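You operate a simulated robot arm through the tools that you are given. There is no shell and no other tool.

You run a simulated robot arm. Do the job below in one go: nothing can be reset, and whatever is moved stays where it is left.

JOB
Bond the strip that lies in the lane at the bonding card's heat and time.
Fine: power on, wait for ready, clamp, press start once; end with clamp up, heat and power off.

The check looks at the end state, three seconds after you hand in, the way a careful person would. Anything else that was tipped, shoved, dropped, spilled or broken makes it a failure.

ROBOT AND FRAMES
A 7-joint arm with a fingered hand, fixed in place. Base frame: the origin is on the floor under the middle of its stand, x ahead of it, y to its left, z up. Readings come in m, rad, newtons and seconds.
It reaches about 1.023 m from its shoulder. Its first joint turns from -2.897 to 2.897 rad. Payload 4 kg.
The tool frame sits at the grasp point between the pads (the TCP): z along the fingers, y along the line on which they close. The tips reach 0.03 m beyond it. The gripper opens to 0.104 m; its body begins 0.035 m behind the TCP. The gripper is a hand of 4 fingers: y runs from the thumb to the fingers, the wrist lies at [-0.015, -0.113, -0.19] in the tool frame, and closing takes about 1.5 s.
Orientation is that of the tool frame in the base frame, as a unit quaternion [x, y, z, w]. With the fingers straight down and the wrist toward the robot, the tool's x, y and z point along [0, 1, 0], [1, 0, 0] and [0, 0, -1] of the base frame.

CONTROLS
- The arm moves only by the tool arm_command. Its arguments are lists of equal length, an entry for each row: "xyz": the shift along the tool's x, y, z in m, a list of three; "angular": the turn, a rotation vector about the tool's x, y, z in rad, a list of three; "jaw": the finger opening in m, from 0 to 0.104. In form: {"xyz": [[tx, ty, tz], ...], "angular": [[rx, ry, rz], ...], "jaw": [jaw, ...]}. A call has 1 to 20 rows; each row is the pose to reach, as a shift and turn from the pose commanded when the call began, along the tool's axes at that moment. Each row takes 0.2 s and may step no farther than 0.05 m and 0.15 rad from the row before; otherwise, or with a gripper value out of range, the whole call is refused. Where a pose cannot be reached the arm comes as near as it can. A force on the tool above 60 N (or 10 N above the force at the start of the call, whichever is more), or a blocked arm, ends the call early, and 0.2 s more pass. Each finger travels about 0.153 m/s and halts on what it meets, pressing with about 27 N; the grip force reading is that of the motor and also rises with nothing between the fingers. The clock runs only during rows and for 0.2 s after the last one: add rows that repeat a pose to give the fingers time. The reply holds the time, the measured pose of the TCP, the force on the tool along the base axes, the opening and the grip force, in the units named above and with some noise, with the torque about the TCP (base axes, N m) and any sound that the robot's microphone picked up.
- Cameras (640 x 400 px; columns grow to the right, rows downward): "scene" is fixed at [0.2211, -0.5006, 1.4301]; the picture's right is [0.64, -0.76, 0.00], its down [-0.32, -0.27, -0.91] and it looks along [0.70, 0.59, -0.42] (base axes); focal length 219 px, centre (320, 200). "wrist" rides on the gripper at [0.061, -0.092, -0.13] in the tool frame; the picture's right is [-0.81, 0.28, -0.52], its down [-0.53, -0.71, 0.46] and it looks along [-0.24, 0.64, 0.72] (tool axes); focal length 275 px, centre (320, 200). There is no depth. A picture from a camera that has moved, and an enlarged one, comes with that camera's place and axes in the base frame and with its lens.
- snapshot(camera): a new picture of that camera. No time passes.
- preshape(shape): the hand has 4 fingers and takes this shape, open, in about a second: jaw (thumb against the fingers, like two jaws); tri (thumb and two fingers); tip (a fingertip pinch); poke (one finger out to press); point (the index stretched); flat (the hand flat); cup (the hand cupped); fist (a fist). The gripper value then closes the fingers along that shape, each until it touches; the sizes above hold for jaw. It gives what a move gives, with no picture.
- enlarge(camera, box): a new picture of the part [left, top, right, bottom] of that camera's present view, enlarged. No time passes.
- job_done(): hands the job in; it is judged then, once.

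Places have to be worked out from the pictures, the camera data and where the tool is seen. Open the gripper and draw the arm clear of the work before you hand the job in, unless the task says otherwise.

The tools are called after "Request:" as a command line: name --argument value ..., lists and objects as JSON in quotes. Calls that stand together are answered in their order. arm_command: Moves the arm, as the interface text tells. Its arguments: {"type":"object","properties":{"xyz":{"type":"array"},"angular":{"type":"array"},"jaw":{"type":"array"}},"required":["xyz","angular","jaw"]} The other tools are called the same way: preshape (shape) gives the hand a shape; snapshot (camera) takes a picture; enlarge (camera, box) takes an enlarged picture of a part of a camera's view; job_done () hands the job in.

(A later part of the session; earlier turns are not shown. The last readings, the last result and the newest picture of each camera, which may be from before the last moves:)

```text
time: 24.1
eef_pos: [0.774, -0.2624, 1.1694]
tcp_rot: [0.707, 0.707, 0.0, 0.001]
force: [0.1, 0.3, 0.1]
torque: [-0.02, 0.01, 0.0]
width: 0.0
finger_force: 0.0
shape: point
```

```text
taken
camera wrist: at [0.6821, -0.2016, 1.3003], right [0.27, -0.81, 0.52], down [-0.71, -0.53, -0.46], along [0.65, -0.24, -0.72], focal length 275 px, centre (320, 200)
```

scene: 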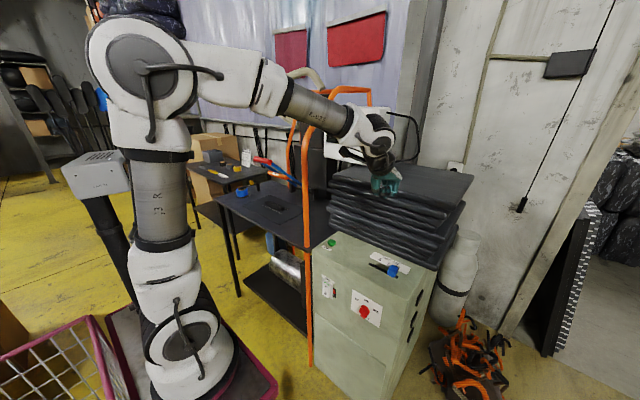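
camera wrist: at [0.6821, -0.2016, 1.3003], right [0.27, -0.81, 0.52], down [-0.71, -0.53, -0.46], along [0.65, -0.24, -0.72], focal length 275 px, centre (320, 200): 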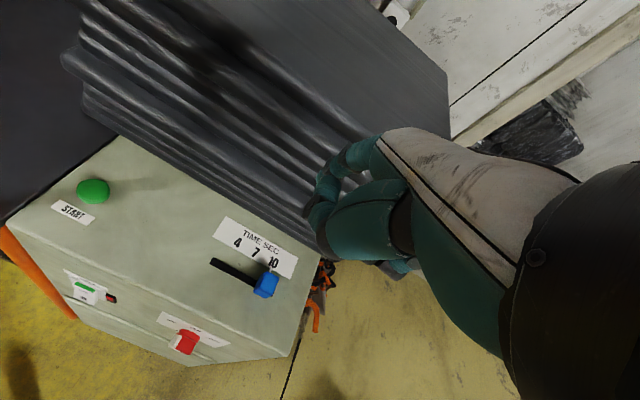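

The hand is at (0.774, -0.263, 1.17), fingers down, index stretched. I'll zoom to measure the index tip relative to the TCP.

Request:
enlarge --camera "scene" --box '[345, 130, 425, 210]'

Request:
enlarge --camera "wrist" --box '[280, 110, 440, 290]'

Request:
enlarge --camera "wrist" --box '[50, 250, 250, 375]'

```text
5.00 times, centred on (385, 170) of scene
camera zoom: at [0.2211, -0.5006, 1.4301], right [0.64, -0.76, 0.0], down [-0.32, -0.27, -0.91], along [0.7, 0.59, -0.42], focal length 1097 px, centre (-5, 350)
```

zoom: 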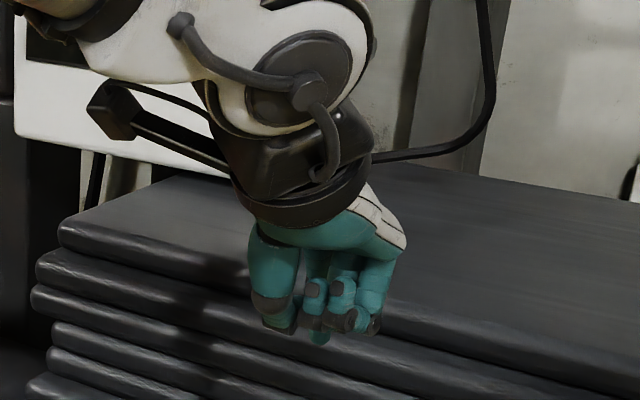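

```text
2.22 times, centred on (360, 200) of wrist
camera zoom: at [0.6821, -0.2016, 1.3003], right [0.27, -0.81, 0.52], down [-0.71, -0.53, -0.46], along [0.65, -0.24, -0.72], focal length 612 px, centre (231, 200)
```

zoom: 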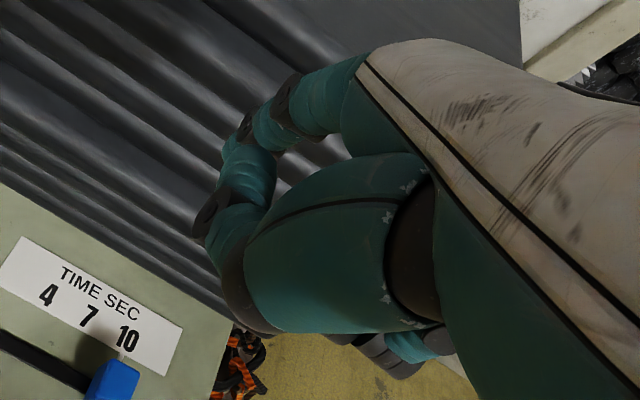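

```text
3.20 times, centred on (150, 312) of wrist
camera zoom: at [0.6821, -0.2016, 1.3003], right [0.27, -0.81, 0.52], down [-0.71, -0.53, -0.46], along [0.65, -0.24, -0.72], focal length 881 px, centre (864, -160)
```

zoom: 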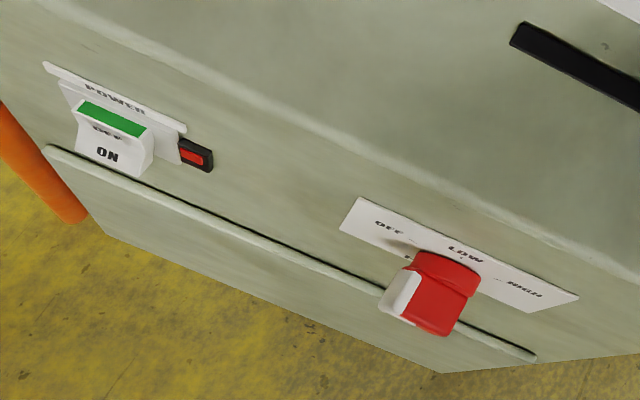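

The rocker's lower (ON) half sticks out at about (0.754, -0.082, 0.69), and pressing it must push along +x. To keep the wrist away from the robot's body I'll roll the hand so the index points down-left with the wrist to the right, and see if the arm can follow.

Request:
arm_command --xyz '[[0, -0.01, 0], [0, -0.02, 0], [0, -0.03, 0], [0, -0.04, 0], [0, -0.05, 0], [0, -0.06, 0], [0, -0.07, 0]]' --angular '[[0, 0.15, 0], [0, 0.3, 0], [0, 0.45, 0], [0, 0.6, 0], [0, 0.75, 0], [0, 0.9, 0], [0, 1.0, 0]]' --jaw '[0, 0, 0, 0, 0, 0, 0]'

Request:
snapshot --camera "scene"

Request:
snapshot --camera "wrist"

```text
time: 25.7
eef_pos: [0.7045, -0.2641, 1.1702]
tcp_rot: [0.62, 0.62, 0.34, -0.339]
force: [-0.5, 0.2, 0.8]
torque: [0.0, -0.01, 0.02]
width: 0.0001
finger_force: 0.0
shape: point
```

```text
taken
```

scene: 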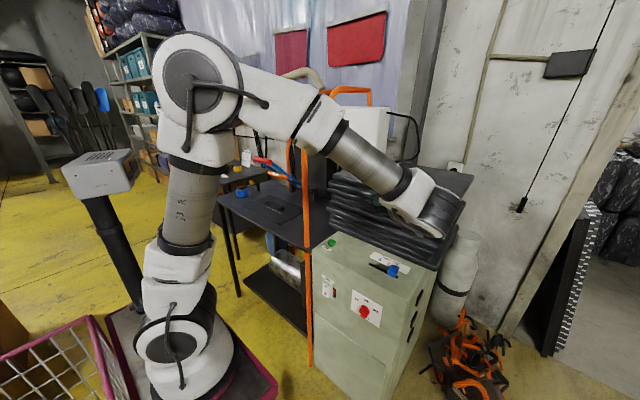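

```text
taken
camera wrist: at [0.612, -0.3413, 1.2921], right [0.28, -0.87, -0.4], down [-0.71, 0.1, -0.69], along [0.65, 0.48, -0.6], focal length 275 px, centre (320, 200)
```

wrist: 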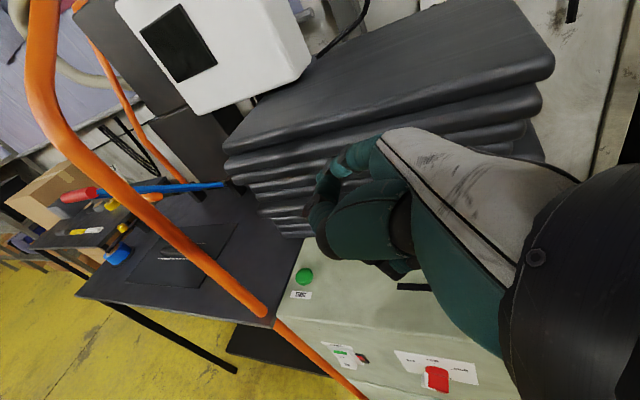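

The roll worked with the arm comfortable. Tool z now points left and down. I'll bring the hand back and down in front of the cabinet, keeping everything ahead of x≈0.72.

Request:
arm_command --xyz '[[-0.026, -0.012, 0.0336], [-0.0519, -0.024, 0.0672], [-0.0779, -0.036, 0.1008], [-0.1039, -0.045, 0.1344], [-0.1299, -0.052, 0.168], [-0.1558, -0.0585, 0.2016], [-0.1818, -0.0625, 0.2352], [-0.2078, -0.0645, 0.2688]]' --angular '[[0, 0, 0], [0, 0, 0], [0, 0, 0], [0, 0, 0], [0, 0, 0], [0, 0, 0], [0, 0, 0], [0, 0, 0]]' --jaw '[0, 0, 0, 0, 0, 0, 0, 0]'

Request:
snapshot --camera "scene"

Request:
snapshot --camera "wrist"

```text
time: 27.5
eef_pos: [0.6384, -0.1495, 0.8508]
tcp_rot: [0.62, 0.621, 0.34, -0.338]
force: [-0.4, 0.3, -0.1]
torque: [-0.02, -0.01, 0.0]
width: 0.0
finger_force: 0.1
shape: point
```

```text
taken
```

scene: 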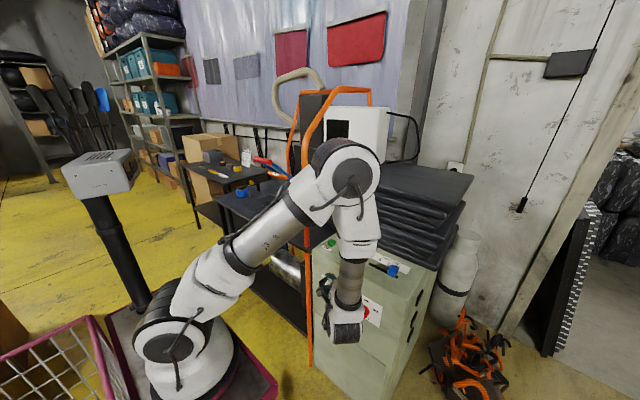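

```text
taken
camera wrist: at [0.5461, -0.2269, 0.9723], right [0.28, -0.87, -0.4], down [-0.71, 0.09, -0.7], along [0.65, 0.48, -0.6], focal length 275 px, centre (320, 200)
```

wrist: 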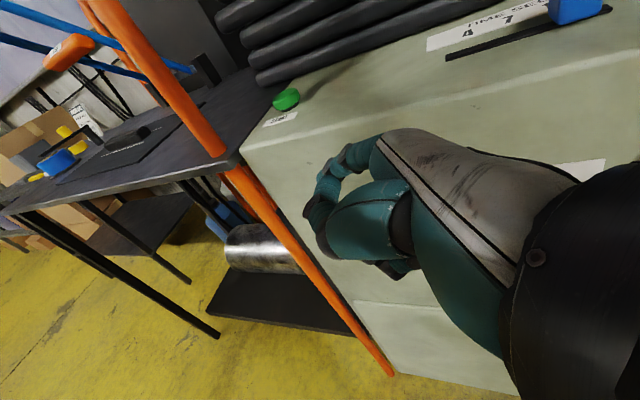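

The arm follows well. I'll zoom in the scene view around the hand and rocker before going lower.

Request:
enlarge --camera "scene" --box '[300, 230, 390, 350]'

Request:
enlarge --camera "wrist" --box '[270, 110, 450, 310]'

```text
3.33 times, centred on (345, 290) of scene
camera zoom: at [0.2211, -0.5006, 1.4301], right [0.64, -0.76, 0.0], down [-0.32, -0.27, -0.91], along [0.7, 0.59, -0.42], focal length 732 px, centre (237, -100)
```

zoom: 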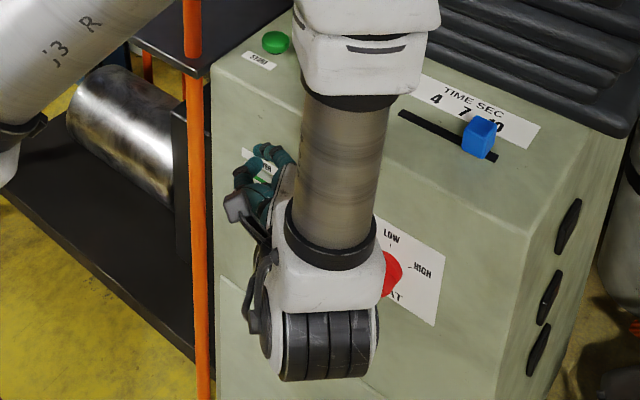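

```text
2.00 times, centred on (360, 210) of wrist
camera zoom: at [0.5461, -0.2269, 0.9723], right [0.28, -0.87, -0.4], down [-0.71, 0.09, -0.7], along [0.65, 0.48, -0.6], focal length 551 px, centre (240, 180)
```

zoom: 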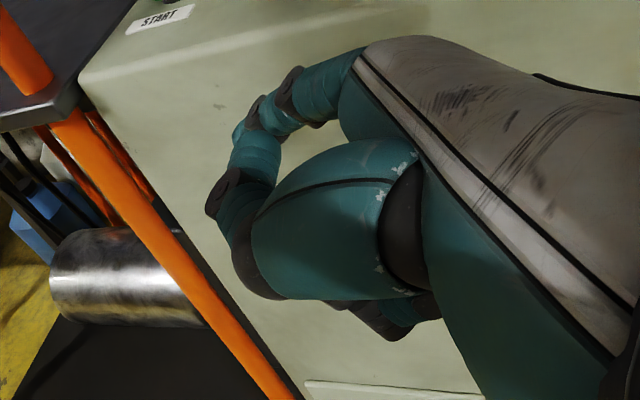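

The index tip is near tool (0.019, 0.063, 0.019). I'll lower to just in front of the rocker's lower half (tip ~3.5 cm short of it), adding a small yaw so the index leads the curled fingers.

Request:
arm_command --xyz '[[-0.0196, 0.001, 0.0253], [-0.0393, 0.002, 0.0506], [-0.0589, 0.004, 0.076], [-0.0786, 0.005, 0.1013], [-0.0982, 0.0066, 0.1266]]' --angular '[[0, 0, 0.06], [0, 0, 0.12], [0, 0, 0.18], [0, 0, 0.24], [0, 0, 0.3]]' --jaw '[0, 0, 0, 0, 0]'

Request:
snapshot --camera "scene"

Request:
enlarge --camera "scene" --box '[290, 230, 380, 330]'

Request:
snapshot --camera "wrist"

```text
time: 28.7
eef_pos: [0.6449, -0.0952, 0.6995]
tcp_rot: [0.707, 0.521, 0.284, -0.386]
force: [0.0, 1.8, -0.2]
torque: [-0.02, -0.01, 0.0]
width: 0.0
finger_force: 0.1
shape: point
```

```text
taken
```

scene: 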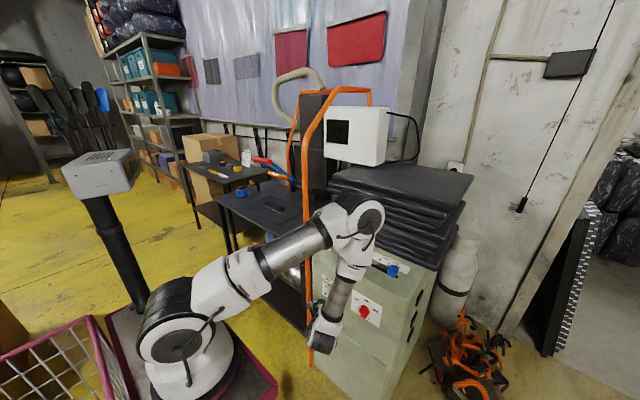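

```text
4.00 times, centred on (335, 280) of scene
camera zoom: at [0.2211, -0.5006, 1.4301], right [0.64, -0.76, 0.0], down [-0.32, -0.27, -0.91], along [0.7, 0.59, -0.42], focal length 878 px, centre (260, -120)
```

zoom: 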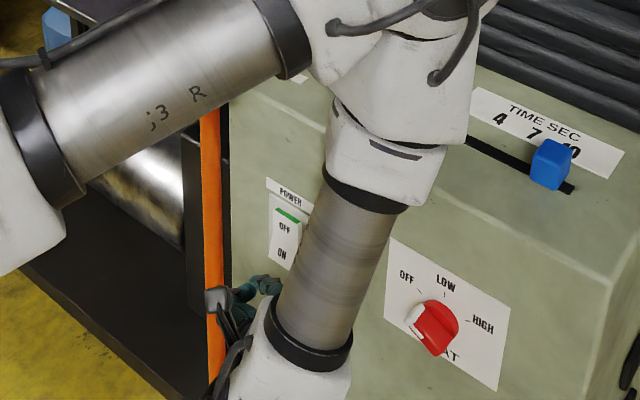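

```text
taken
camera wrist: at [0.5752, -0.1595, 0.8413], right [0.02, -0.9, -0.44], down [-0.84, 0.22, -0.5], along [0.54, 0.38, -0.75], focal length 275 px, centre (320, 200)
```

wrist: 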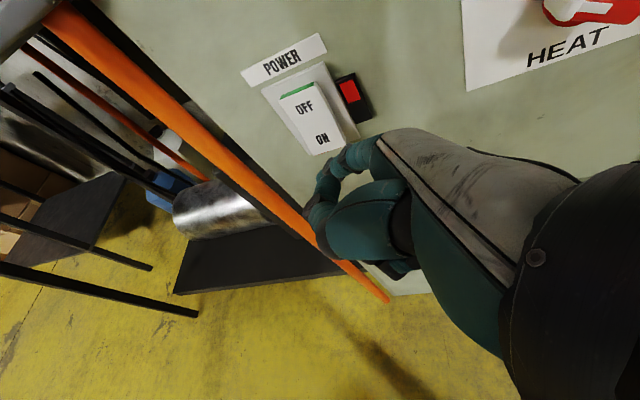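

Now the rocker is clearly visible: its ON half is centred near y=-0.081, z=0.68, and the index tip is about (0.711, -0.080, 0.689). I'll lower 8 mm and advance 2.5 cm, just short of contact.

Request:
arm_command --xyz '[[-0.0064, 0.002, 0.0043], [-0.0027, 0.0139, 0.0043], [0.001, 0.0259, 0.0043]]' --angular '[[0, 0, 0], [0, 0, 0], [0, 0, 0]]' --jaw '[0, 0, 0]'

Request:
enlarge --camera "wrist" --box '[230, 40, 430, 240]'

Request:
enlarge --camera "scene" --box '[310, 250, 370, 330]'

```text
time: 29.5
eef_pos: [0.6723, -0.0958, 0.6917]
tcp_rot: [0.706, 0.52, 0.285, -0.386]
force: [0.1, 0.2, 0.0]
torque: [-0.02, 0.0, 0.0]
width: 0.0001
finger_force: 0.0
shape: point
```

```text
2.00 times, centred on (330, 140) of wrist
camera zoom: at [0.6019, -0.1596, 0.8344], right [0.02, -0.9, -0.44], down [-0.84, 0.22, -0.5], along [0.54, 0.38, -0.75], focal length 551 px, centre (300, 320)
```

zoom: 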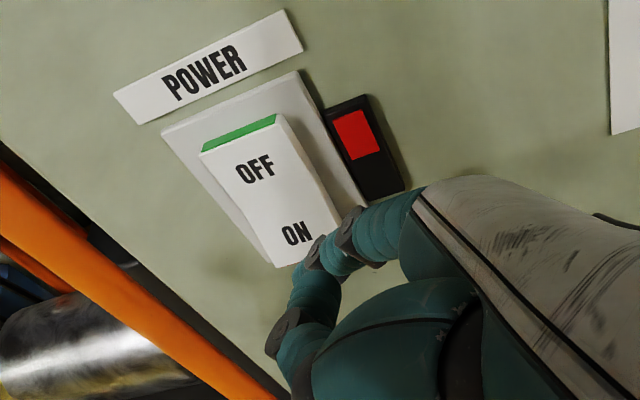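

```text
5.00 times, centred on (340, 290) of scene
camera zoom: at [0.2211, -0.5006, 1.4301], right [0.64, -0.76, 0.0], down [-0.32, -0.27, -0.91], along [0.7, 0.59, -0.42], focal length 1097 px, centre (220, -250)
```

zoom: 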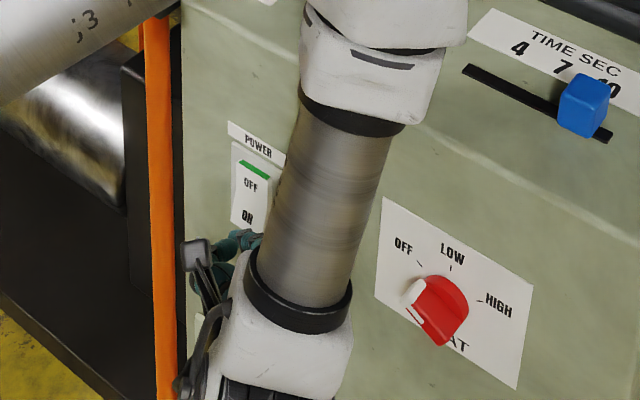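

The tip is in line with "ON". I'll press slowly along +x by 2 cm and then look.

Request:
arm_command --xyz '[[0.0018, 0.0057, 0], [0.0035, 0.0115, 0], [0.0047, 0.0153, 0], [0.0059, 0.0191, 0]]' --angular '[[0, 0, 0], [0, 0, 0], [0, 0, 0], [0, 0, 0]]' --jaw '[0, 0, 0, 0]'

Request:
enlarge --camera "wrist" --box '[230, 40, 430, 240]'

Request:
snapshot --camera "scene"

```text
time: 30.5
eef_pos: [0.6925, -0.0948, 0.6909]
tcp_rot: [0.706, 0.52, 0.284, -0.387]
force: [-5.5, -2.4, 0.4]
torque: [-0.04, 0.02, -0.03]
width: 0.096
finger_force: 0.1
shape: point
```

```text
2.00 times, centred on (330, 140) of wrist
camera zoom: at [0.6215, -0.1597, 0.8347], right [0.02, -0.9, -0.44], down [-0.84, 0.22, -0.5], along [0.54, 0.38, -0.75], focal length 551 px, centre (300, 320)
```

zoom: 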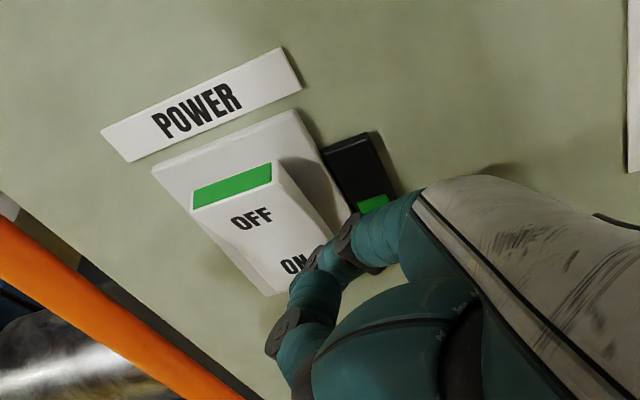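

```text
taken
```

scene: 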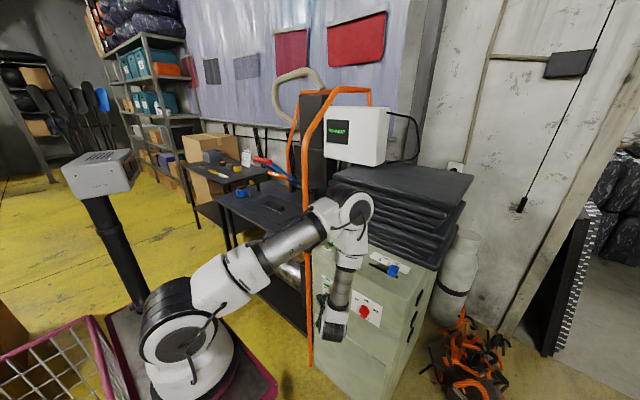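

The rocker flipped: the lamp turned green and the display lit. I'll read the display and back off the finger.

Request:
enlarge --camera "scene" --box '[320, 110, 360, 155]'

Request:
arm_command --xyz '[[-0.006, -0.0195, 0], [-0.0118, -0.0382, 0], [-0.0177, -0.0573, 0]]' --angular '[[0, 0, 0], [0, 0, 0], [0, 0, 0]]' --jaw '[0, 0, 0]'

Request:
enlarge --camera "wrist" --box '[230, 0, 640, 240]'

```text
8.89 times, centred on (340, 132) of scene
camera zoom: at [0.2211, -0.5006, 1.4301], right [0.64, -0.76, 0.0], down [-0.32, -0.27, -0.91], along [0.7, 0.59, -0.42], focal length 1951 px, centre (142, 800)
```

zoom: 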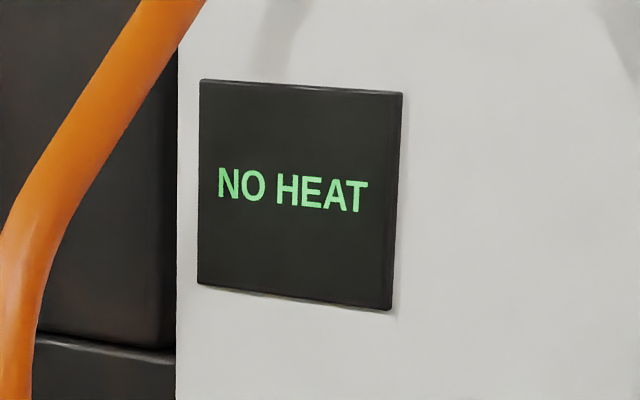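

```text
time: 31.3
eef_pos: [0.6308, -0.0953, 0.6914]
tcp_rot: [0.706, 0.521, 0.284, -0.386]
force: [0.1, 0.3, 0.5]
torque: [-0.05, -0.03, -0.02]
width: 0.0962
finger_force: 0.1
shape: point
```

```text
1.56 times, centred on (435, 120) of wrist
camera zoom: at [0.5613, -0.1591, 0.8346], right [0.02, -0.9, -0.44], down [-0.84, 0.22, -0.5], along [0.54, 0.38, -0.75], focal length 430 px, centre (140, 325)
```

zoom: 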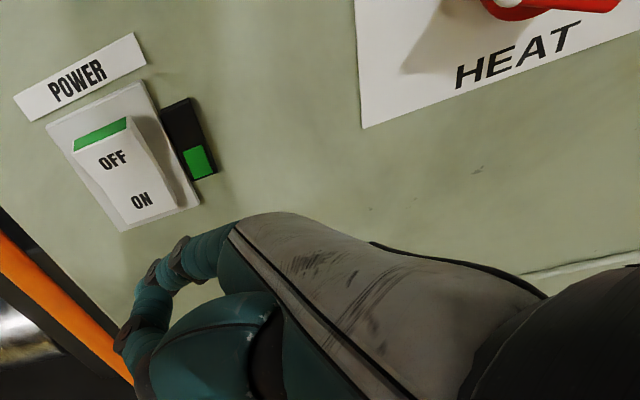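

Power is on and the display says NO HEAT. Now I'll move right, in front of the heat knob with the tip about 5 cm short, for a close look at it.

Request:
arm_command --xyz '[[-0.0098, 0.0037, -0.0385], [-0.0197, 0.0074, -0.077], [-0.0295, 0.0111, -0.1155], [-0.0394, 0.0148, -0.154], [-0.0492, 0.0185, -0.1925]]' --angular '[[0, 0, 0], [0, 0, 0], [0, 0, 0], [0, 0, 0], [0, 0, 0]]' --jaw '[0, 0, 0, 0, 0]'

Request:
preshape --shape "point"

Request:
snapshot --camera "wrist"

Request:
snapshot --camera "scene"

Request:
enlarge --camera "scene" --box '[330, 270, 400, 340]'

```text
time: 32.5
eef_pos: [0.6346, -0.2855, 0.7529]
tcp_rot: [0.706, 0.52, 0.285, -0.386]
force: [0.4, 0.1, 0.1]
torque: [-0.02, 0.04, 0.03]
width: 0.0958
finger_force: 0.1
shape: point
```

```text
time: 33.4
eef_pos: [0.6351, -0.2848, 0.7536]
tcp_rot: [0.707, 0.521, 0.284, -0.385]
force: [-0.3, 0.1, 0.0]
torque: [-0.01, 0.02, 0.02]
width: 0.0963
finger_force: 0.2
shape: point
```

```text
taken
camera wrist: at [0.5639, -0.3493, 0.8954], right [0.02, -0.9, -0.44], down [-0.84, 0.22, -0.5], along [0.54, 0.38, -0.75], focal length 275 px, centre (320, 200)
```

wrist: 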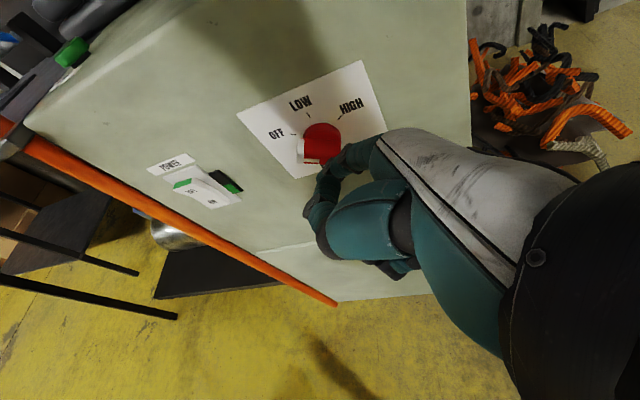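

```text
taken
```

scene: 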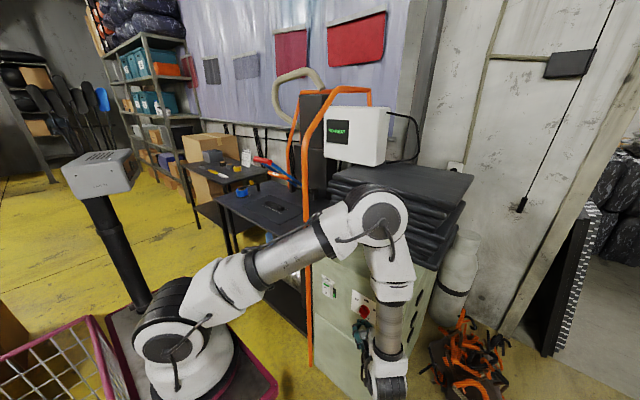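

```text
5.71 times, centred on (365, 305) of scene
camera zoom: at [0.2211, -0.5006, 1.4301], right [0.64, -0.76, 0.0], down [-0.32, -0.27, -0.91], along [0.7, 0.59, -0.42], focal length 1254 px, centre (63, -400)
```

zoom: 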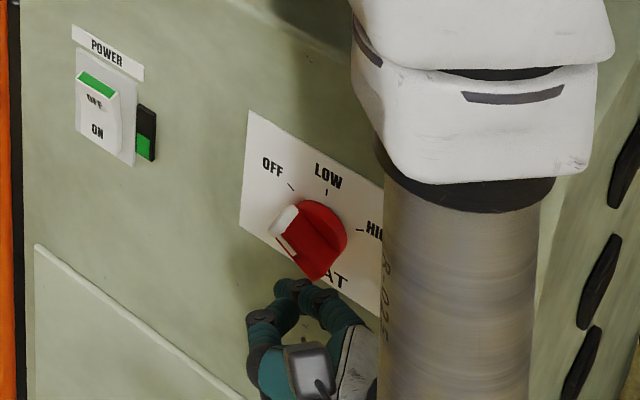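

I'll enlarge the knob from the wrist camera to see the bar's orientation.

Request:
enlarge --camera "wrist" --box '[230, 50, 400, 220]'

Request:
enlarge --camera "scene" --box '[350, 280, 385, 320]'

```text
2.35 times, centred on (315, 135) of wrist
camera zoom: at [0.5639, -0.3493, 0.8954], right [0.02, -0.9, -0.44], down [-0.84, 0.22, -0.5], along [0.54, 0.38, -0.75], focal length 648 px, centre (332, 353)
```

zoom: 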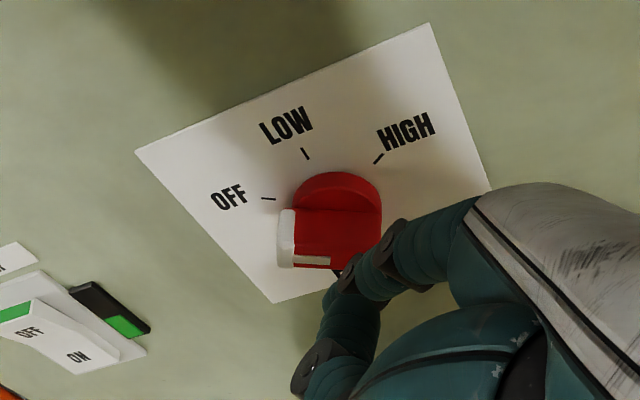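

```text
10.00 times, centred on (368, 300) of scene
camera zoom: at [0.2211, -0.5006, 1.4301], right [0.64, -0.76, 0.0], down [-0.32, -0.27, -0.91], along [0.7, 0.59, -0.42], focal length 2194 px, centre (-155, -800)
```

zoom: 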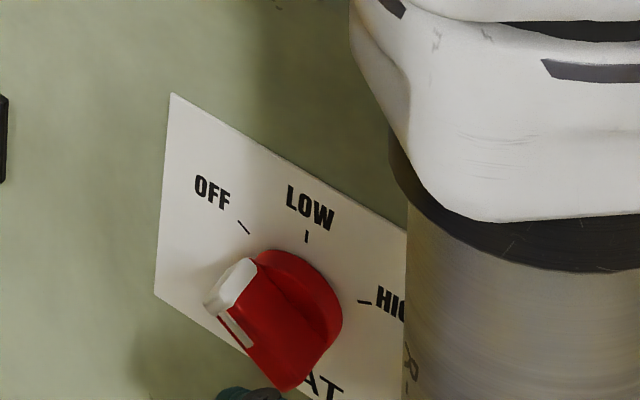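

The white pointer is at about -58° (OFF) and LOW is straight up, with the knob centre near y=-0.259, z=0.714. I'll turn it clockwise by pushing the bar's right half down and left with the index tip, so I first bring the tip to the upper right of the bar.

Request:
arm_command --xyz '[[-0.0041, 0.017, -0.004], [-0.0083, 0.034, -0.0079]]' --angular '[[0, 0, 0], [0, 0, 0]]' --jaw '[0, 0]'

Request:
enlarge --camera "wrist" --box '[230, 50, 400, 220]'

Request:
enlarge --camera "scene" --box '[350, 270, 400, 330]'

```text
time: 34.0
eef_pos: [0.6663, -0.3016, 0.7423]
tcp_rot: [0.706, 0.521, 0.285, -0.385]
force: [0.3, -0.1, -0.2]
torque: [-0.01, 0.01, 0.01]
width: 0.0961
finger_force: 0.0
shape: point
```

```text
2.35 times, centred on (315, 135) of wrist
camera zoom: at [0.5952, -0.3658, 0.8841], right [0.02, -0.9, -0.44], down [-0.84, 0.22, -0.5], along [0.54, 0.38, -0.75], focal length 648 px, centre (332, 353)
```

zoom: 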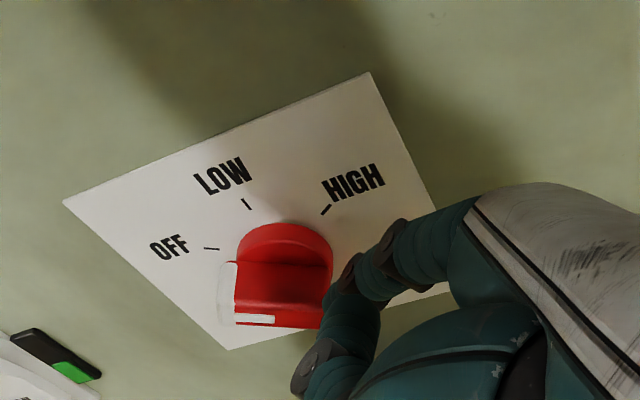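

```text
6.67 times, centred on (375, 300) of scene
camera zoom: at [0.2211, -0.5006, 1.4301], right [0.64, -0.76, 0.0], down [-0.32, -0.27, -0.91], along [0.7, 0.59, -0.42], focal length 1463 px, centre (-47, -467)
```

zoom: 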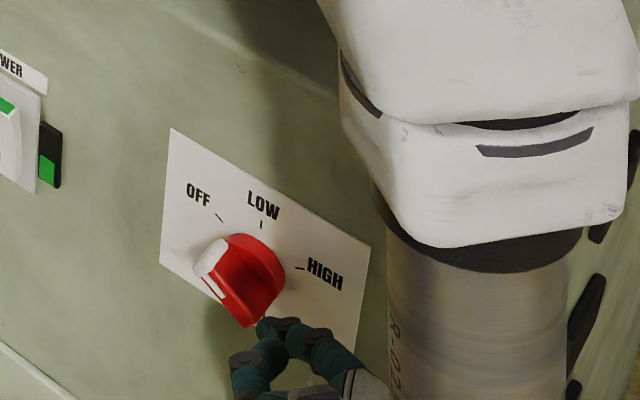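

The tip is where the model predicts, up and right of the bar. I'll advance beside the bar and push its right half down, partway first.

Request:
arm_command --xyz '[[0.0031, 0.01, 0], [0.0062, 0.0201, 0], [0.0035, 0.0209, 0.0067], [0.0009, 0.0217, 0.0133], [-0.003, 0.023, 0.0157], [-0.007, 0.0242, 0.0181]]' --angular '[[0, 0, 0], [0, 0, 0], [0, 0, 0], [0, 0, 0], [0, 0, 0], [0, 0, 0]]' --jaw '[0, 0, 0, 0, 0, 0]'

Request:
enlarge --camera "wrist" --box '[230, 50, 400, 220]'

Request:
enlarge --camera "scene" --box '[350, 270, 400, 330]'

```text
time: 35.4
eef_pos: [0.6862, -0.2941, 0.7187]
tcp_rot: [0.706, 0.521, 0.285, -0.386]
force: [-0.8, 0.5, -0.1]
torque: [0.01, 0.01, 0.03]
width: 0.0001
finger_force: 0.1
shape: point
```

```text
2.35 times, centred on (315, 135) of wrist
camera zoom: at [0.616, -0.3584, 0.8611], right [0.02, -0.9, -0.44], down [-0.84, 0.22, -0.5], along [0.54, 0.38, -0.75], focal length 648 px, centre (332, 353)
```

zoom: 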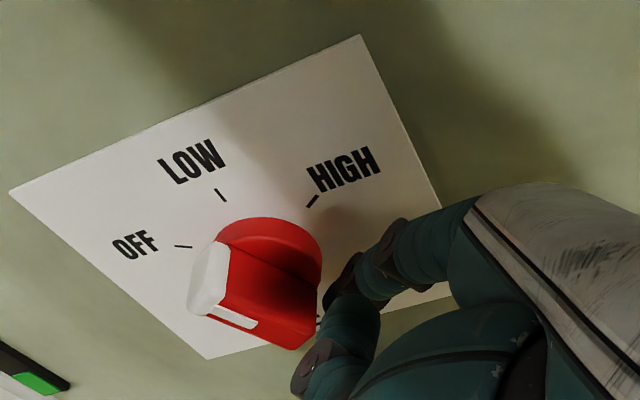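

```text
6.67 times, centred on (375, 300) of scene
camera zoom: at [0.2211, -0.5006, 1.4301], right [0.64, -0.76, 0.0], down [-0.32, -0.27, -0.91], along [0.7, 0.59, -0.42], focal length 1463 px, centre (-47, -467)
```

zoom: 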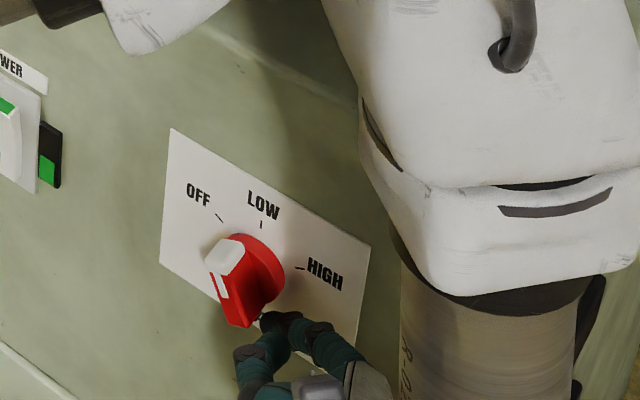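

The knob is turning clockwise (about halfway). I'll continue along the arc down and left.

Request:
arm_command --xyz '[[-0.0025, 0.0008, 0.0044], [-0.0051, 0.0016, 0.0088]]' --angular '[[0, 0, 0], [0, 0, 0]]' --jaw '[0, 0]'

Request:
enlarge --camera "wrist" --box '[230, 50, 400, 220]'

Request:
enlarge --camera "scene" --box '[350, 275, 390, 325]'

Request:
enlarge --camera "scene" --box '[320, 110, 360, 155]'

```text
time: 36.0
eef_pos: [0.6846, -0.29, 0.7092]
tcp_rot: [0.706, 0.52, 0.285, -0.386]
force: [-0.9, 0.7, 0.7]
torque: [-0.01, -0.01, -0.05]
width: 0.0
finger_force: 0.1
shape: point
```

```text
2.35 times, centred on (315, 135) of wrist
camera zoom: at [0.6153, -0.3543, 0.8529], right [0.02, -0.9, -0.44], down [-0.84, 0.22, -0.5], along [0.54, 0.38, -0.75], focal length 648 px, centre (332, 353)
```

zoom: 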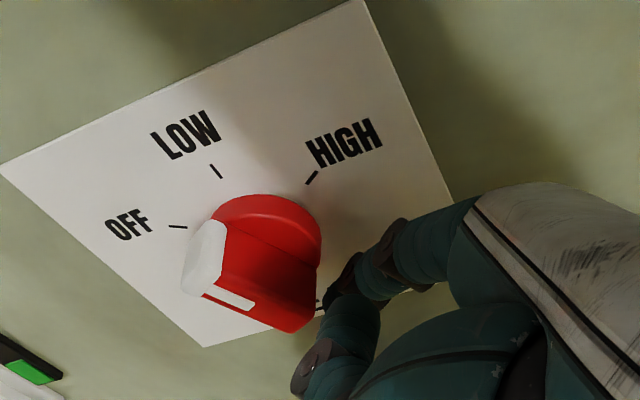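

```text
8.00 times, centred on (370, 300) of scene
camera zoom: at [0.2211, -0.5006, 1.4301], right [0.64, -0.76, 0.0], down [-0.32, -0.27, -0.91], along [0.7, 0.59, -0.42], focal length 1756 px, centre (-80, -600)
```

zoom: 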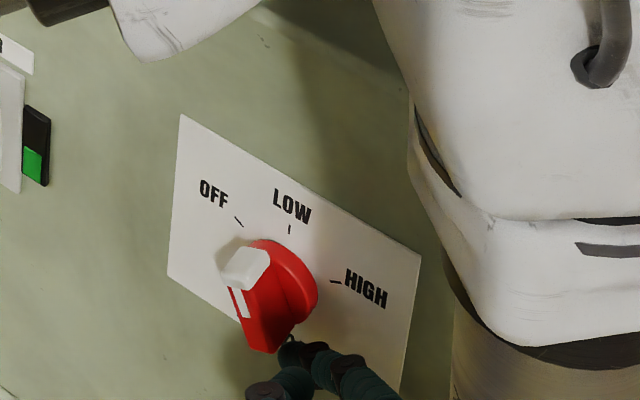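

```text
8.89 times, centred on (340, 132) of scene
camera zoom: at [0.2211, -0.5006, 1.4301], right [0.64, -0.76, 0.0], down [-0.32, -0.27, -0.91], along [0.7, 0.59, -0.42], focal length 1951 px, centre (142, 800)
```

zoom: 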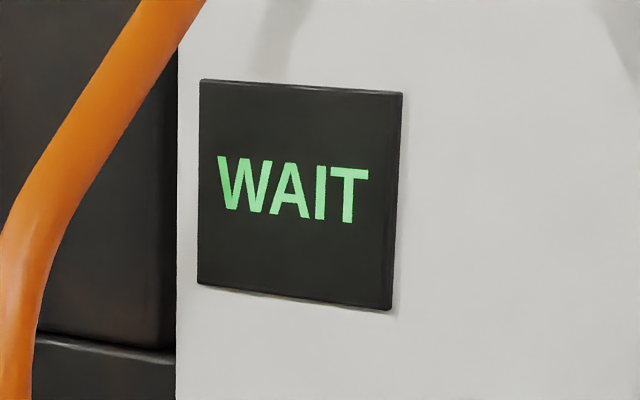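

Heat is now on (display WAIT), but the pointer still looks about 35–40° short of LOW. I'll keep pushing along the finger's direction (left and down) in small steps.

Request:
arm_command --xyz '[[0, 0, 0.004], [0, 0, 0.008]]' --angular '[[0, 0, 0], [0, 0, 0]]' --jaw '[0, 0]'

Request:
enlarge --camera "wrist" --box '[230, 50, 400, 220]'

Request:
enlarge --camera "scene" --box '[350, 275, 390, 325]'

```text
time: 36.6
eef_pos: [0.6867, -0.284, 0.7047]
tcp_rot: [0.706, 0.521, 0.285, -0.386]
force: [0.4, -0.1, -0.2]
torque: [0.0, -0.02, -0.01]
width: 0.0
finger_force: 0.2
shape: point
```

```text
2.35 times, centred on (315, 135) of wrist
camera zoom: at [0.616, -0.3476, 0.848], right [0.02, -0.9, -0.44], down [-0.84, 0.22, -0.5], along [0.54, 0.38, -0.75], focal length 648 px, centre (332, 353)
```

zoom: 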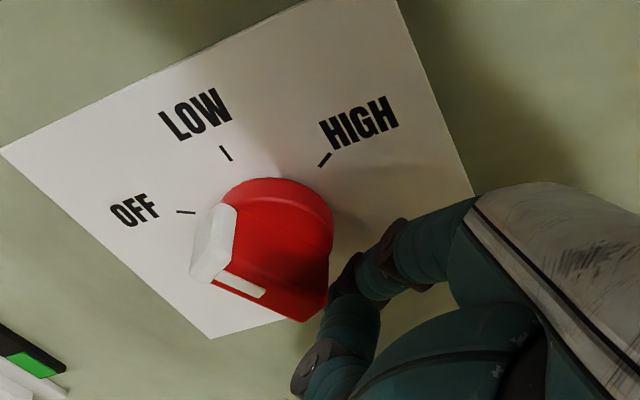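

```text
8.00 times, centred on (370, 300) of scene
camera zoom: at [0.2211, -0.5006, 1.4301], right [0.64, -0.76, 0.0], down [-0.32, -0.27, -0.91], along [0.7, 0.59, -0.42], focal length 1756 px, centre (-80, -600)
```

zoom: 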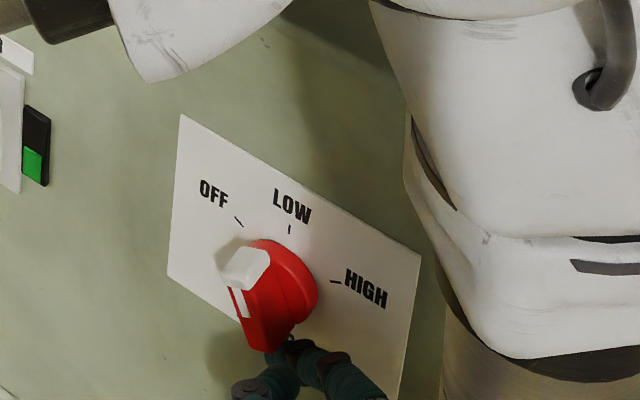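

The tip slipped under the end of the bar, so the knob stopped at about 40°. I'll move the tip out to the right, back up, and push again nearer the knob's centre.

Request:
arm_command --xyz '[[-0.0077, 0.0024, -0.0163], [0.001, 0.0, -0.022], [0.01, -0.0031, -0.0282], [0.0115, -0.0036, -0.0213], [0.0131, -0.004, -0.0145], [0.0097, -0.003, -0.0109], [0.0086, -0.0027, -0.0085]]' --angular '[[0, 0, 0], [0, 0, 0], [0, 0, 0], [0, 0, 0], [0, 0, 0], [0, 0, 0], [0, 0, 0]]' --jaw '[0, 0, 0, 0, 0, 0, 0]'

Request:
enlarge --camera "wrist" --box '[230, 50, 400, 220]'

Request:
enlarge --camera "scene" --box '[350, 275, 390, 325]'

```text
time: 38.2
eef_pos: [0.6872, -0.2864, 0.7181]
tcp_rot: [0.706, 0.521, 0.284, -0.386]
force: [-0.7, -1.5, 0.7]
torque: [-0.01, -0.01, -0.11]
width: 0.0
finger_force: 0.1
shape: point
```

```text
2.35 times, centred on (315, 135) of wrist
camera zoom: at [0.6159, -0.3501, 0.8598], right [0.02, -0.9, -0.44], down [-0.84, 0.22, -0.5], along [0.54, 0.38, -0.75], focal length 648 px, centre (332, 353)
```

zoom: 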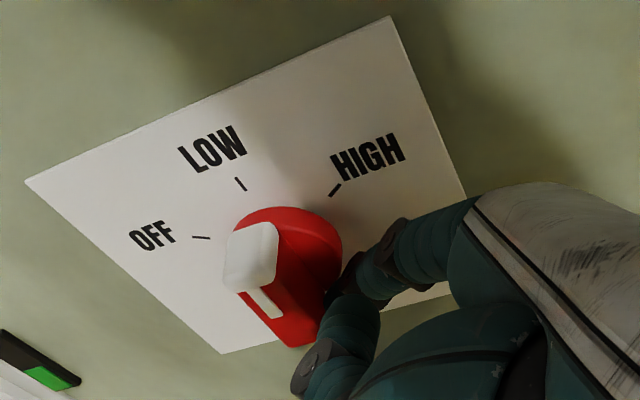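

```text
8.00 times, centred on (370, 300) of scene
camera zoom: at [0.2211, -0.5006, 1.4301], right [0.64, -0.76, 0.0], down [-0.32, -0.27, -0.91], along [0.7, 0.59, -0.42], focal length 1756 px, centre (-80, -600)
```

zoom: 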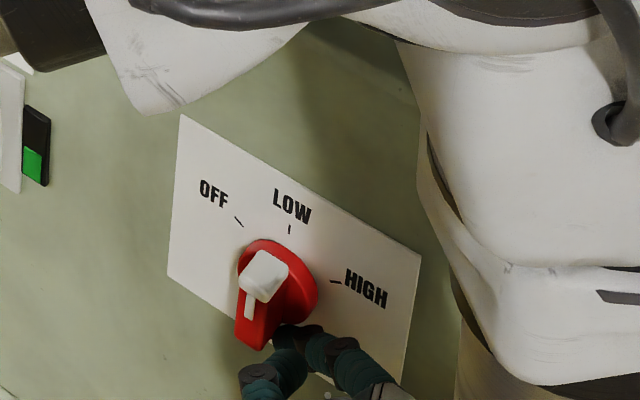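

The pointer's stripe is now vertical, pointing at LOW. I'll withdraw the finger to the right and then back, and check the display.

Request:
arm_command --xyz '[[-0.0078, 0.0024, -0.0126], [-0.0128, -0.0162, -0.0151], [-0.028, -0.0541, -0.0168]]' --angular '[[0, 0, 0], [0, 0, 0], [0, 0, 0]]' --jaw '[0, 0, 0]'

Request:
enlarge --camera "wrist" --box '[230, 50, 400, 220]'

Request:
enlarge --camera "scene" --box '[350, 275, 390, 325]'

Request:
enlarge --camera "scene" --box '[320, 110, 360, 155]'

```text
time: 39.0
eef_pos: [0.6284, -0.3045, 0.7185]
tcp_rot: [0.706, 0.522, 0.284, -0.385]
force: [0.6, 0.6, -0.6]
torque: [0.03, 0.01, -0.03]
width: 0.0001
finger_force: 0.2
shape: point
```

```text
2.35 times, centred on (315, 135) of wrist
camera zoom: at [0.5573, -0.3681, 0.8606], right [0.03, -0.9, -0.44], down [-0.84, 0.22, -0.5], along [0.54, 0.38, -0.75], focal length 648 px, centre (332, 353)
```

zoom: 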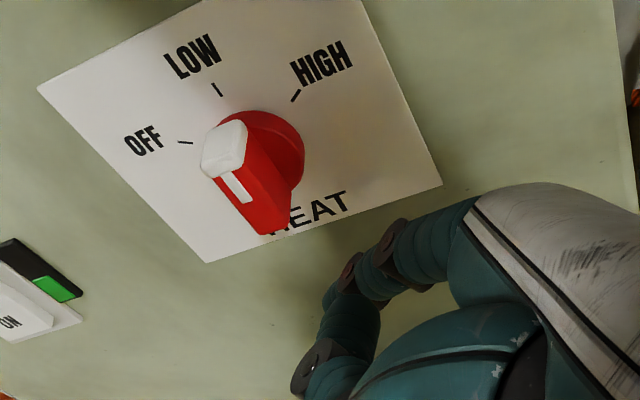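

```text
8.00 times, centred on (370, 300) of scene
camera zoom: at [0.2211, -0.5006, 1.4301], right [0.64, -0.76, 0.0], down [-0.32, -0.27, -0.91], along [0.7, 0.59, -0.42], focal length 1756 px, centre (-80, -600)
```

zoom: 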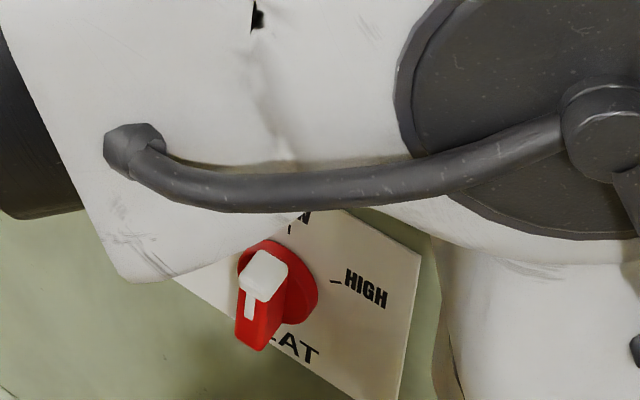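

```text
8.89 times, centred on (340, 132) of scene
camera zoom: at [0.2211, -0.5006, 1.4301], right [0.64, -0.76, 0.0], down [-0.32, -0.27, -0.91], along [0.7, 0.59, -0.42], focal length 1951 px, centre (142, 800)
```

zoom: 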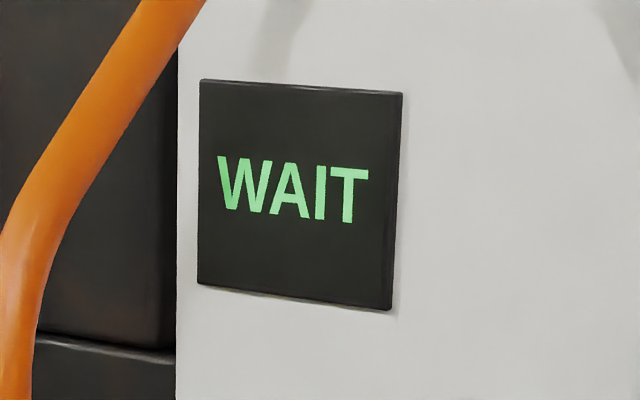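

The knob is off the finger, so I'll zoom for a precise read of the pointer against the LOW tick.

Request:
enlarge --camera "wrist" --box '[255, 60, 335, 160]'

```text
4.00 times, centred on (295, 110) of wrist
camera zoom: at [0.5573, -0.3681, 0.8606], right [0.03, -0.9, -0.44], down [-0.84, 0.22, -0.5], along [0.54, 0.38, -0.75], focal length 1101 px, centre (420, 560)
```

zoom: 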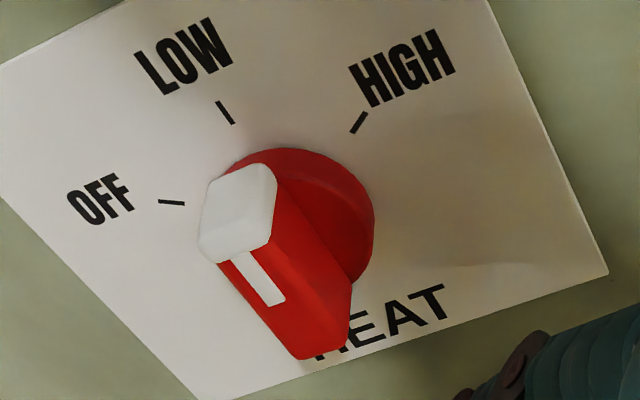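

The pointer is at LOW and the unit is heating. I'll raise the arm out from in front of the cabinet, reversing the way it came down.

Request:
arm_command --xyz '[[0.0379, -0.0141, -0.0194], [0.0759, -0.0282, -0.0389], [0.1138, -0.0424, -0.0583], [0.1518, -0.0565, -0.0777], [0.1897, -0.0706, -0.0972], [0.2277, -0.0847, -0.1166], [0.2656, -0.0989, -0.136], [0.3036, -0.113, -0.1555], [0.3415, -0.1271, -0.1749]]' --angular '[[0, 0, 0], [0, 0, 0], [0, 0, 0], [0, 0, 0], [0, 0, 0], [0, 0, 0], [0, 0, 0], [0, 0, 0], [0, 0, 0]]' --jaw '[0, 0, 0, 0, 0, 0, 0, 0, 0]'

Request:
snapshot --camera "scene"

```text
time: 41.0
eef_pos: [0.6058, -0.2562, 1.1174]
tcp_rot: [0.707, 0.521, 0.286, -0.385]
force: [0.4, 0.0, -0.7]
torque: [0.01, 0.01, 0.02]
width: 0.0001
finger_force: 0.0
shape: point
```

```text
taken
```

scene: 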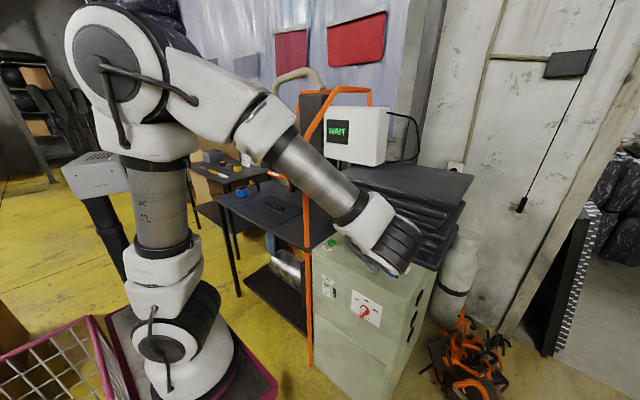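

Still WAIT. I'll undo the yaw, then the roll, to get back to fingers-down while rising to z≈1.22.

Request:
arm_command --xyz '[[0, 0, 0], [0, 0, 0]]' --angular '[[0, 0, -0.15], [0, 0, -0.3]]' --jaw '[0, 0]'

Request:
arm_command --xyz '[[0.016, 0.003, -0.002], [0.032, 0.006, -0.004], [0.048, 0.009, -0.006], [0.064, 0.012, -0.008], [0.08, 0.015, -0.01], [0.096, 0.018, -0.011], [0.111, 0.02, -0.012]]' --angular '[[0, -0.15, 0], [0, -0.3, 0], [0, -0.45, 0], [0, -0.6, 0], [0, -0.75, 0], [0, -0.9, 0], [0, -1.0, 0]]' --jaw '[0, 0, 0, 0, 0, 0, 0]'

Request:
snapshot --camera "scene"

```text
time: 41.6
eef_pos: [0.606, -0.2556, 1.1167]
tcp_rot: [0.62, 0.622, 0.339, -0.338]
force: [-0.2, -0.1, -0.1]
torque: [-0.01, -0.02, -0.01]
width: 0.0001
finger_force: 0.0
shape: point
```

```text
time: 43.2
eef_pos: [0.6252, -0.2067, 1.217]
tcp_rot: [0.707, 0.707, 0.0, 0.0]
force: [0.4, -0.3, 0.3]
torque: [0.02, 0.01, 0.02]
width: 0.0
finger_force: 0.1
shape: point
```

```text
taken
```

scene: 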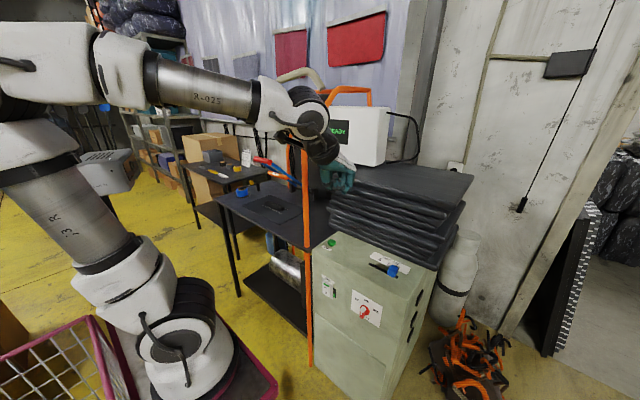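

The display reads READY. I'll travel left past the post at x≈0.625 to the clamp side, opening the hand in jaw shape there.

Request:
arm_command --xyz '[[0.046, 0, -0.007], [0.092, 0, -0.014], [0.138, 0, -0.021], [0.184, 0, -0.028], [0.23, 0, -0.035], [0.276, 0, -0.042], [0.322, 0, -0.049], [0.368, 0, -0.056], [0.414, 0, -0.063], [0.46, 0, -0.07], [0.507, 0, -0.077]]' --angular '[[0, 0, 0], [0, 0, 0], [0, 0, 0], [0, 0, 0], [0, 0, 0], [0, 0, 0], [0, 0, 0], [0, 0, 0], [0, 0, 0], [0, 0, 0], [0, 0, 0]]' --jaw '[0, 0, 0, 0, 0, 0, 0, 0, 0, 0, 0]'

Request:
preshape --shape "jaw"

Request:
snapshot --camera "wrist"

Request:
snapshot --camera "scene"

Request:
enlarge --camera "scene" --box '[320, 110, 360, 155]'

```text
time: 45.6
eef_pos: [0.6247, 0.3014, 1.2936]
tcp_rot: [0.707, 0.707, 0.001, 0.001]
force: [-0.5, -0.6, 0.1]
torque: [0.01, 0.02, 0.0]
width: 0.0
finger_force: 0.1
shape: point
```

```text
time: 46.5
eef_pos: [0.6258, 0.3011, 1.2939]
tcp_rot: [0.707, 0.707, 0.0, -0.001]
force: [-0.3, 0.6, -1.1]
torque: [0.04, 0.01, 0.0]
width: 0.1035
finger_force: 0.0
shape: jaw
```

```text
taken
camera wrist: at [0.5337, 0.3621, 1.4244], right [0.28, -0.81, 0.52], down [-0.71, -0.53, -0.46], along [0.64, -0.24, -0.72], focal length 275 px, centre (320, 200)
```

wrist: 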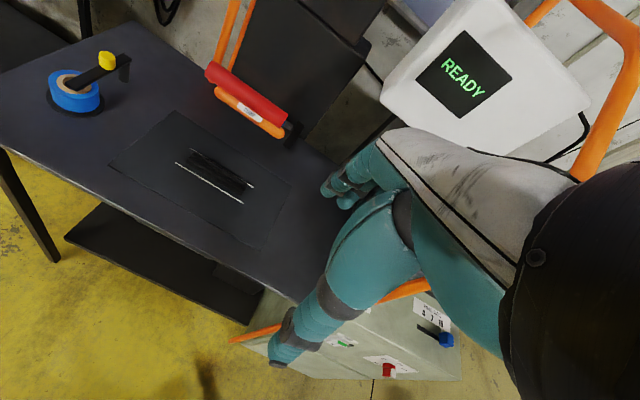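

```text
taken
```

scene: 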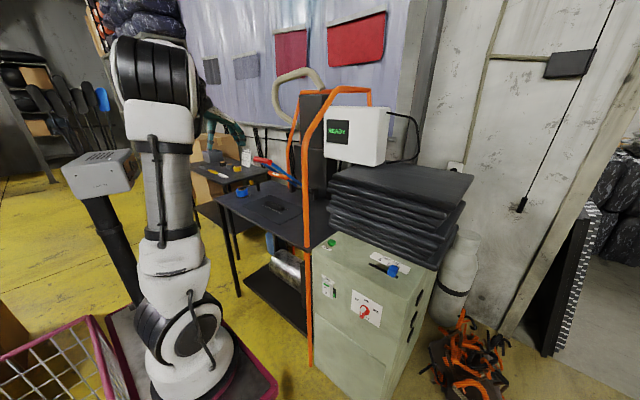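

```text
8.89 times, centred on (340, 132) of scene
camera zoom: at [0.2211, -0.5006, 1.4301], right [0.64, -0.76, 0.0], down [-0.32, -0.27, -0.91], along [0.7, 0.59, -0.42], focal length 1951 px, centre (142, 800)
```

zoom: 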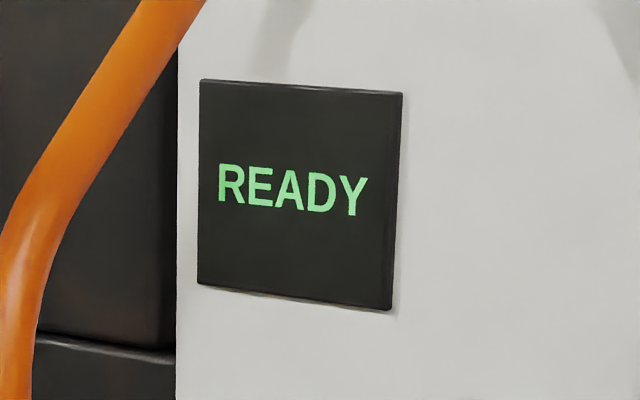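

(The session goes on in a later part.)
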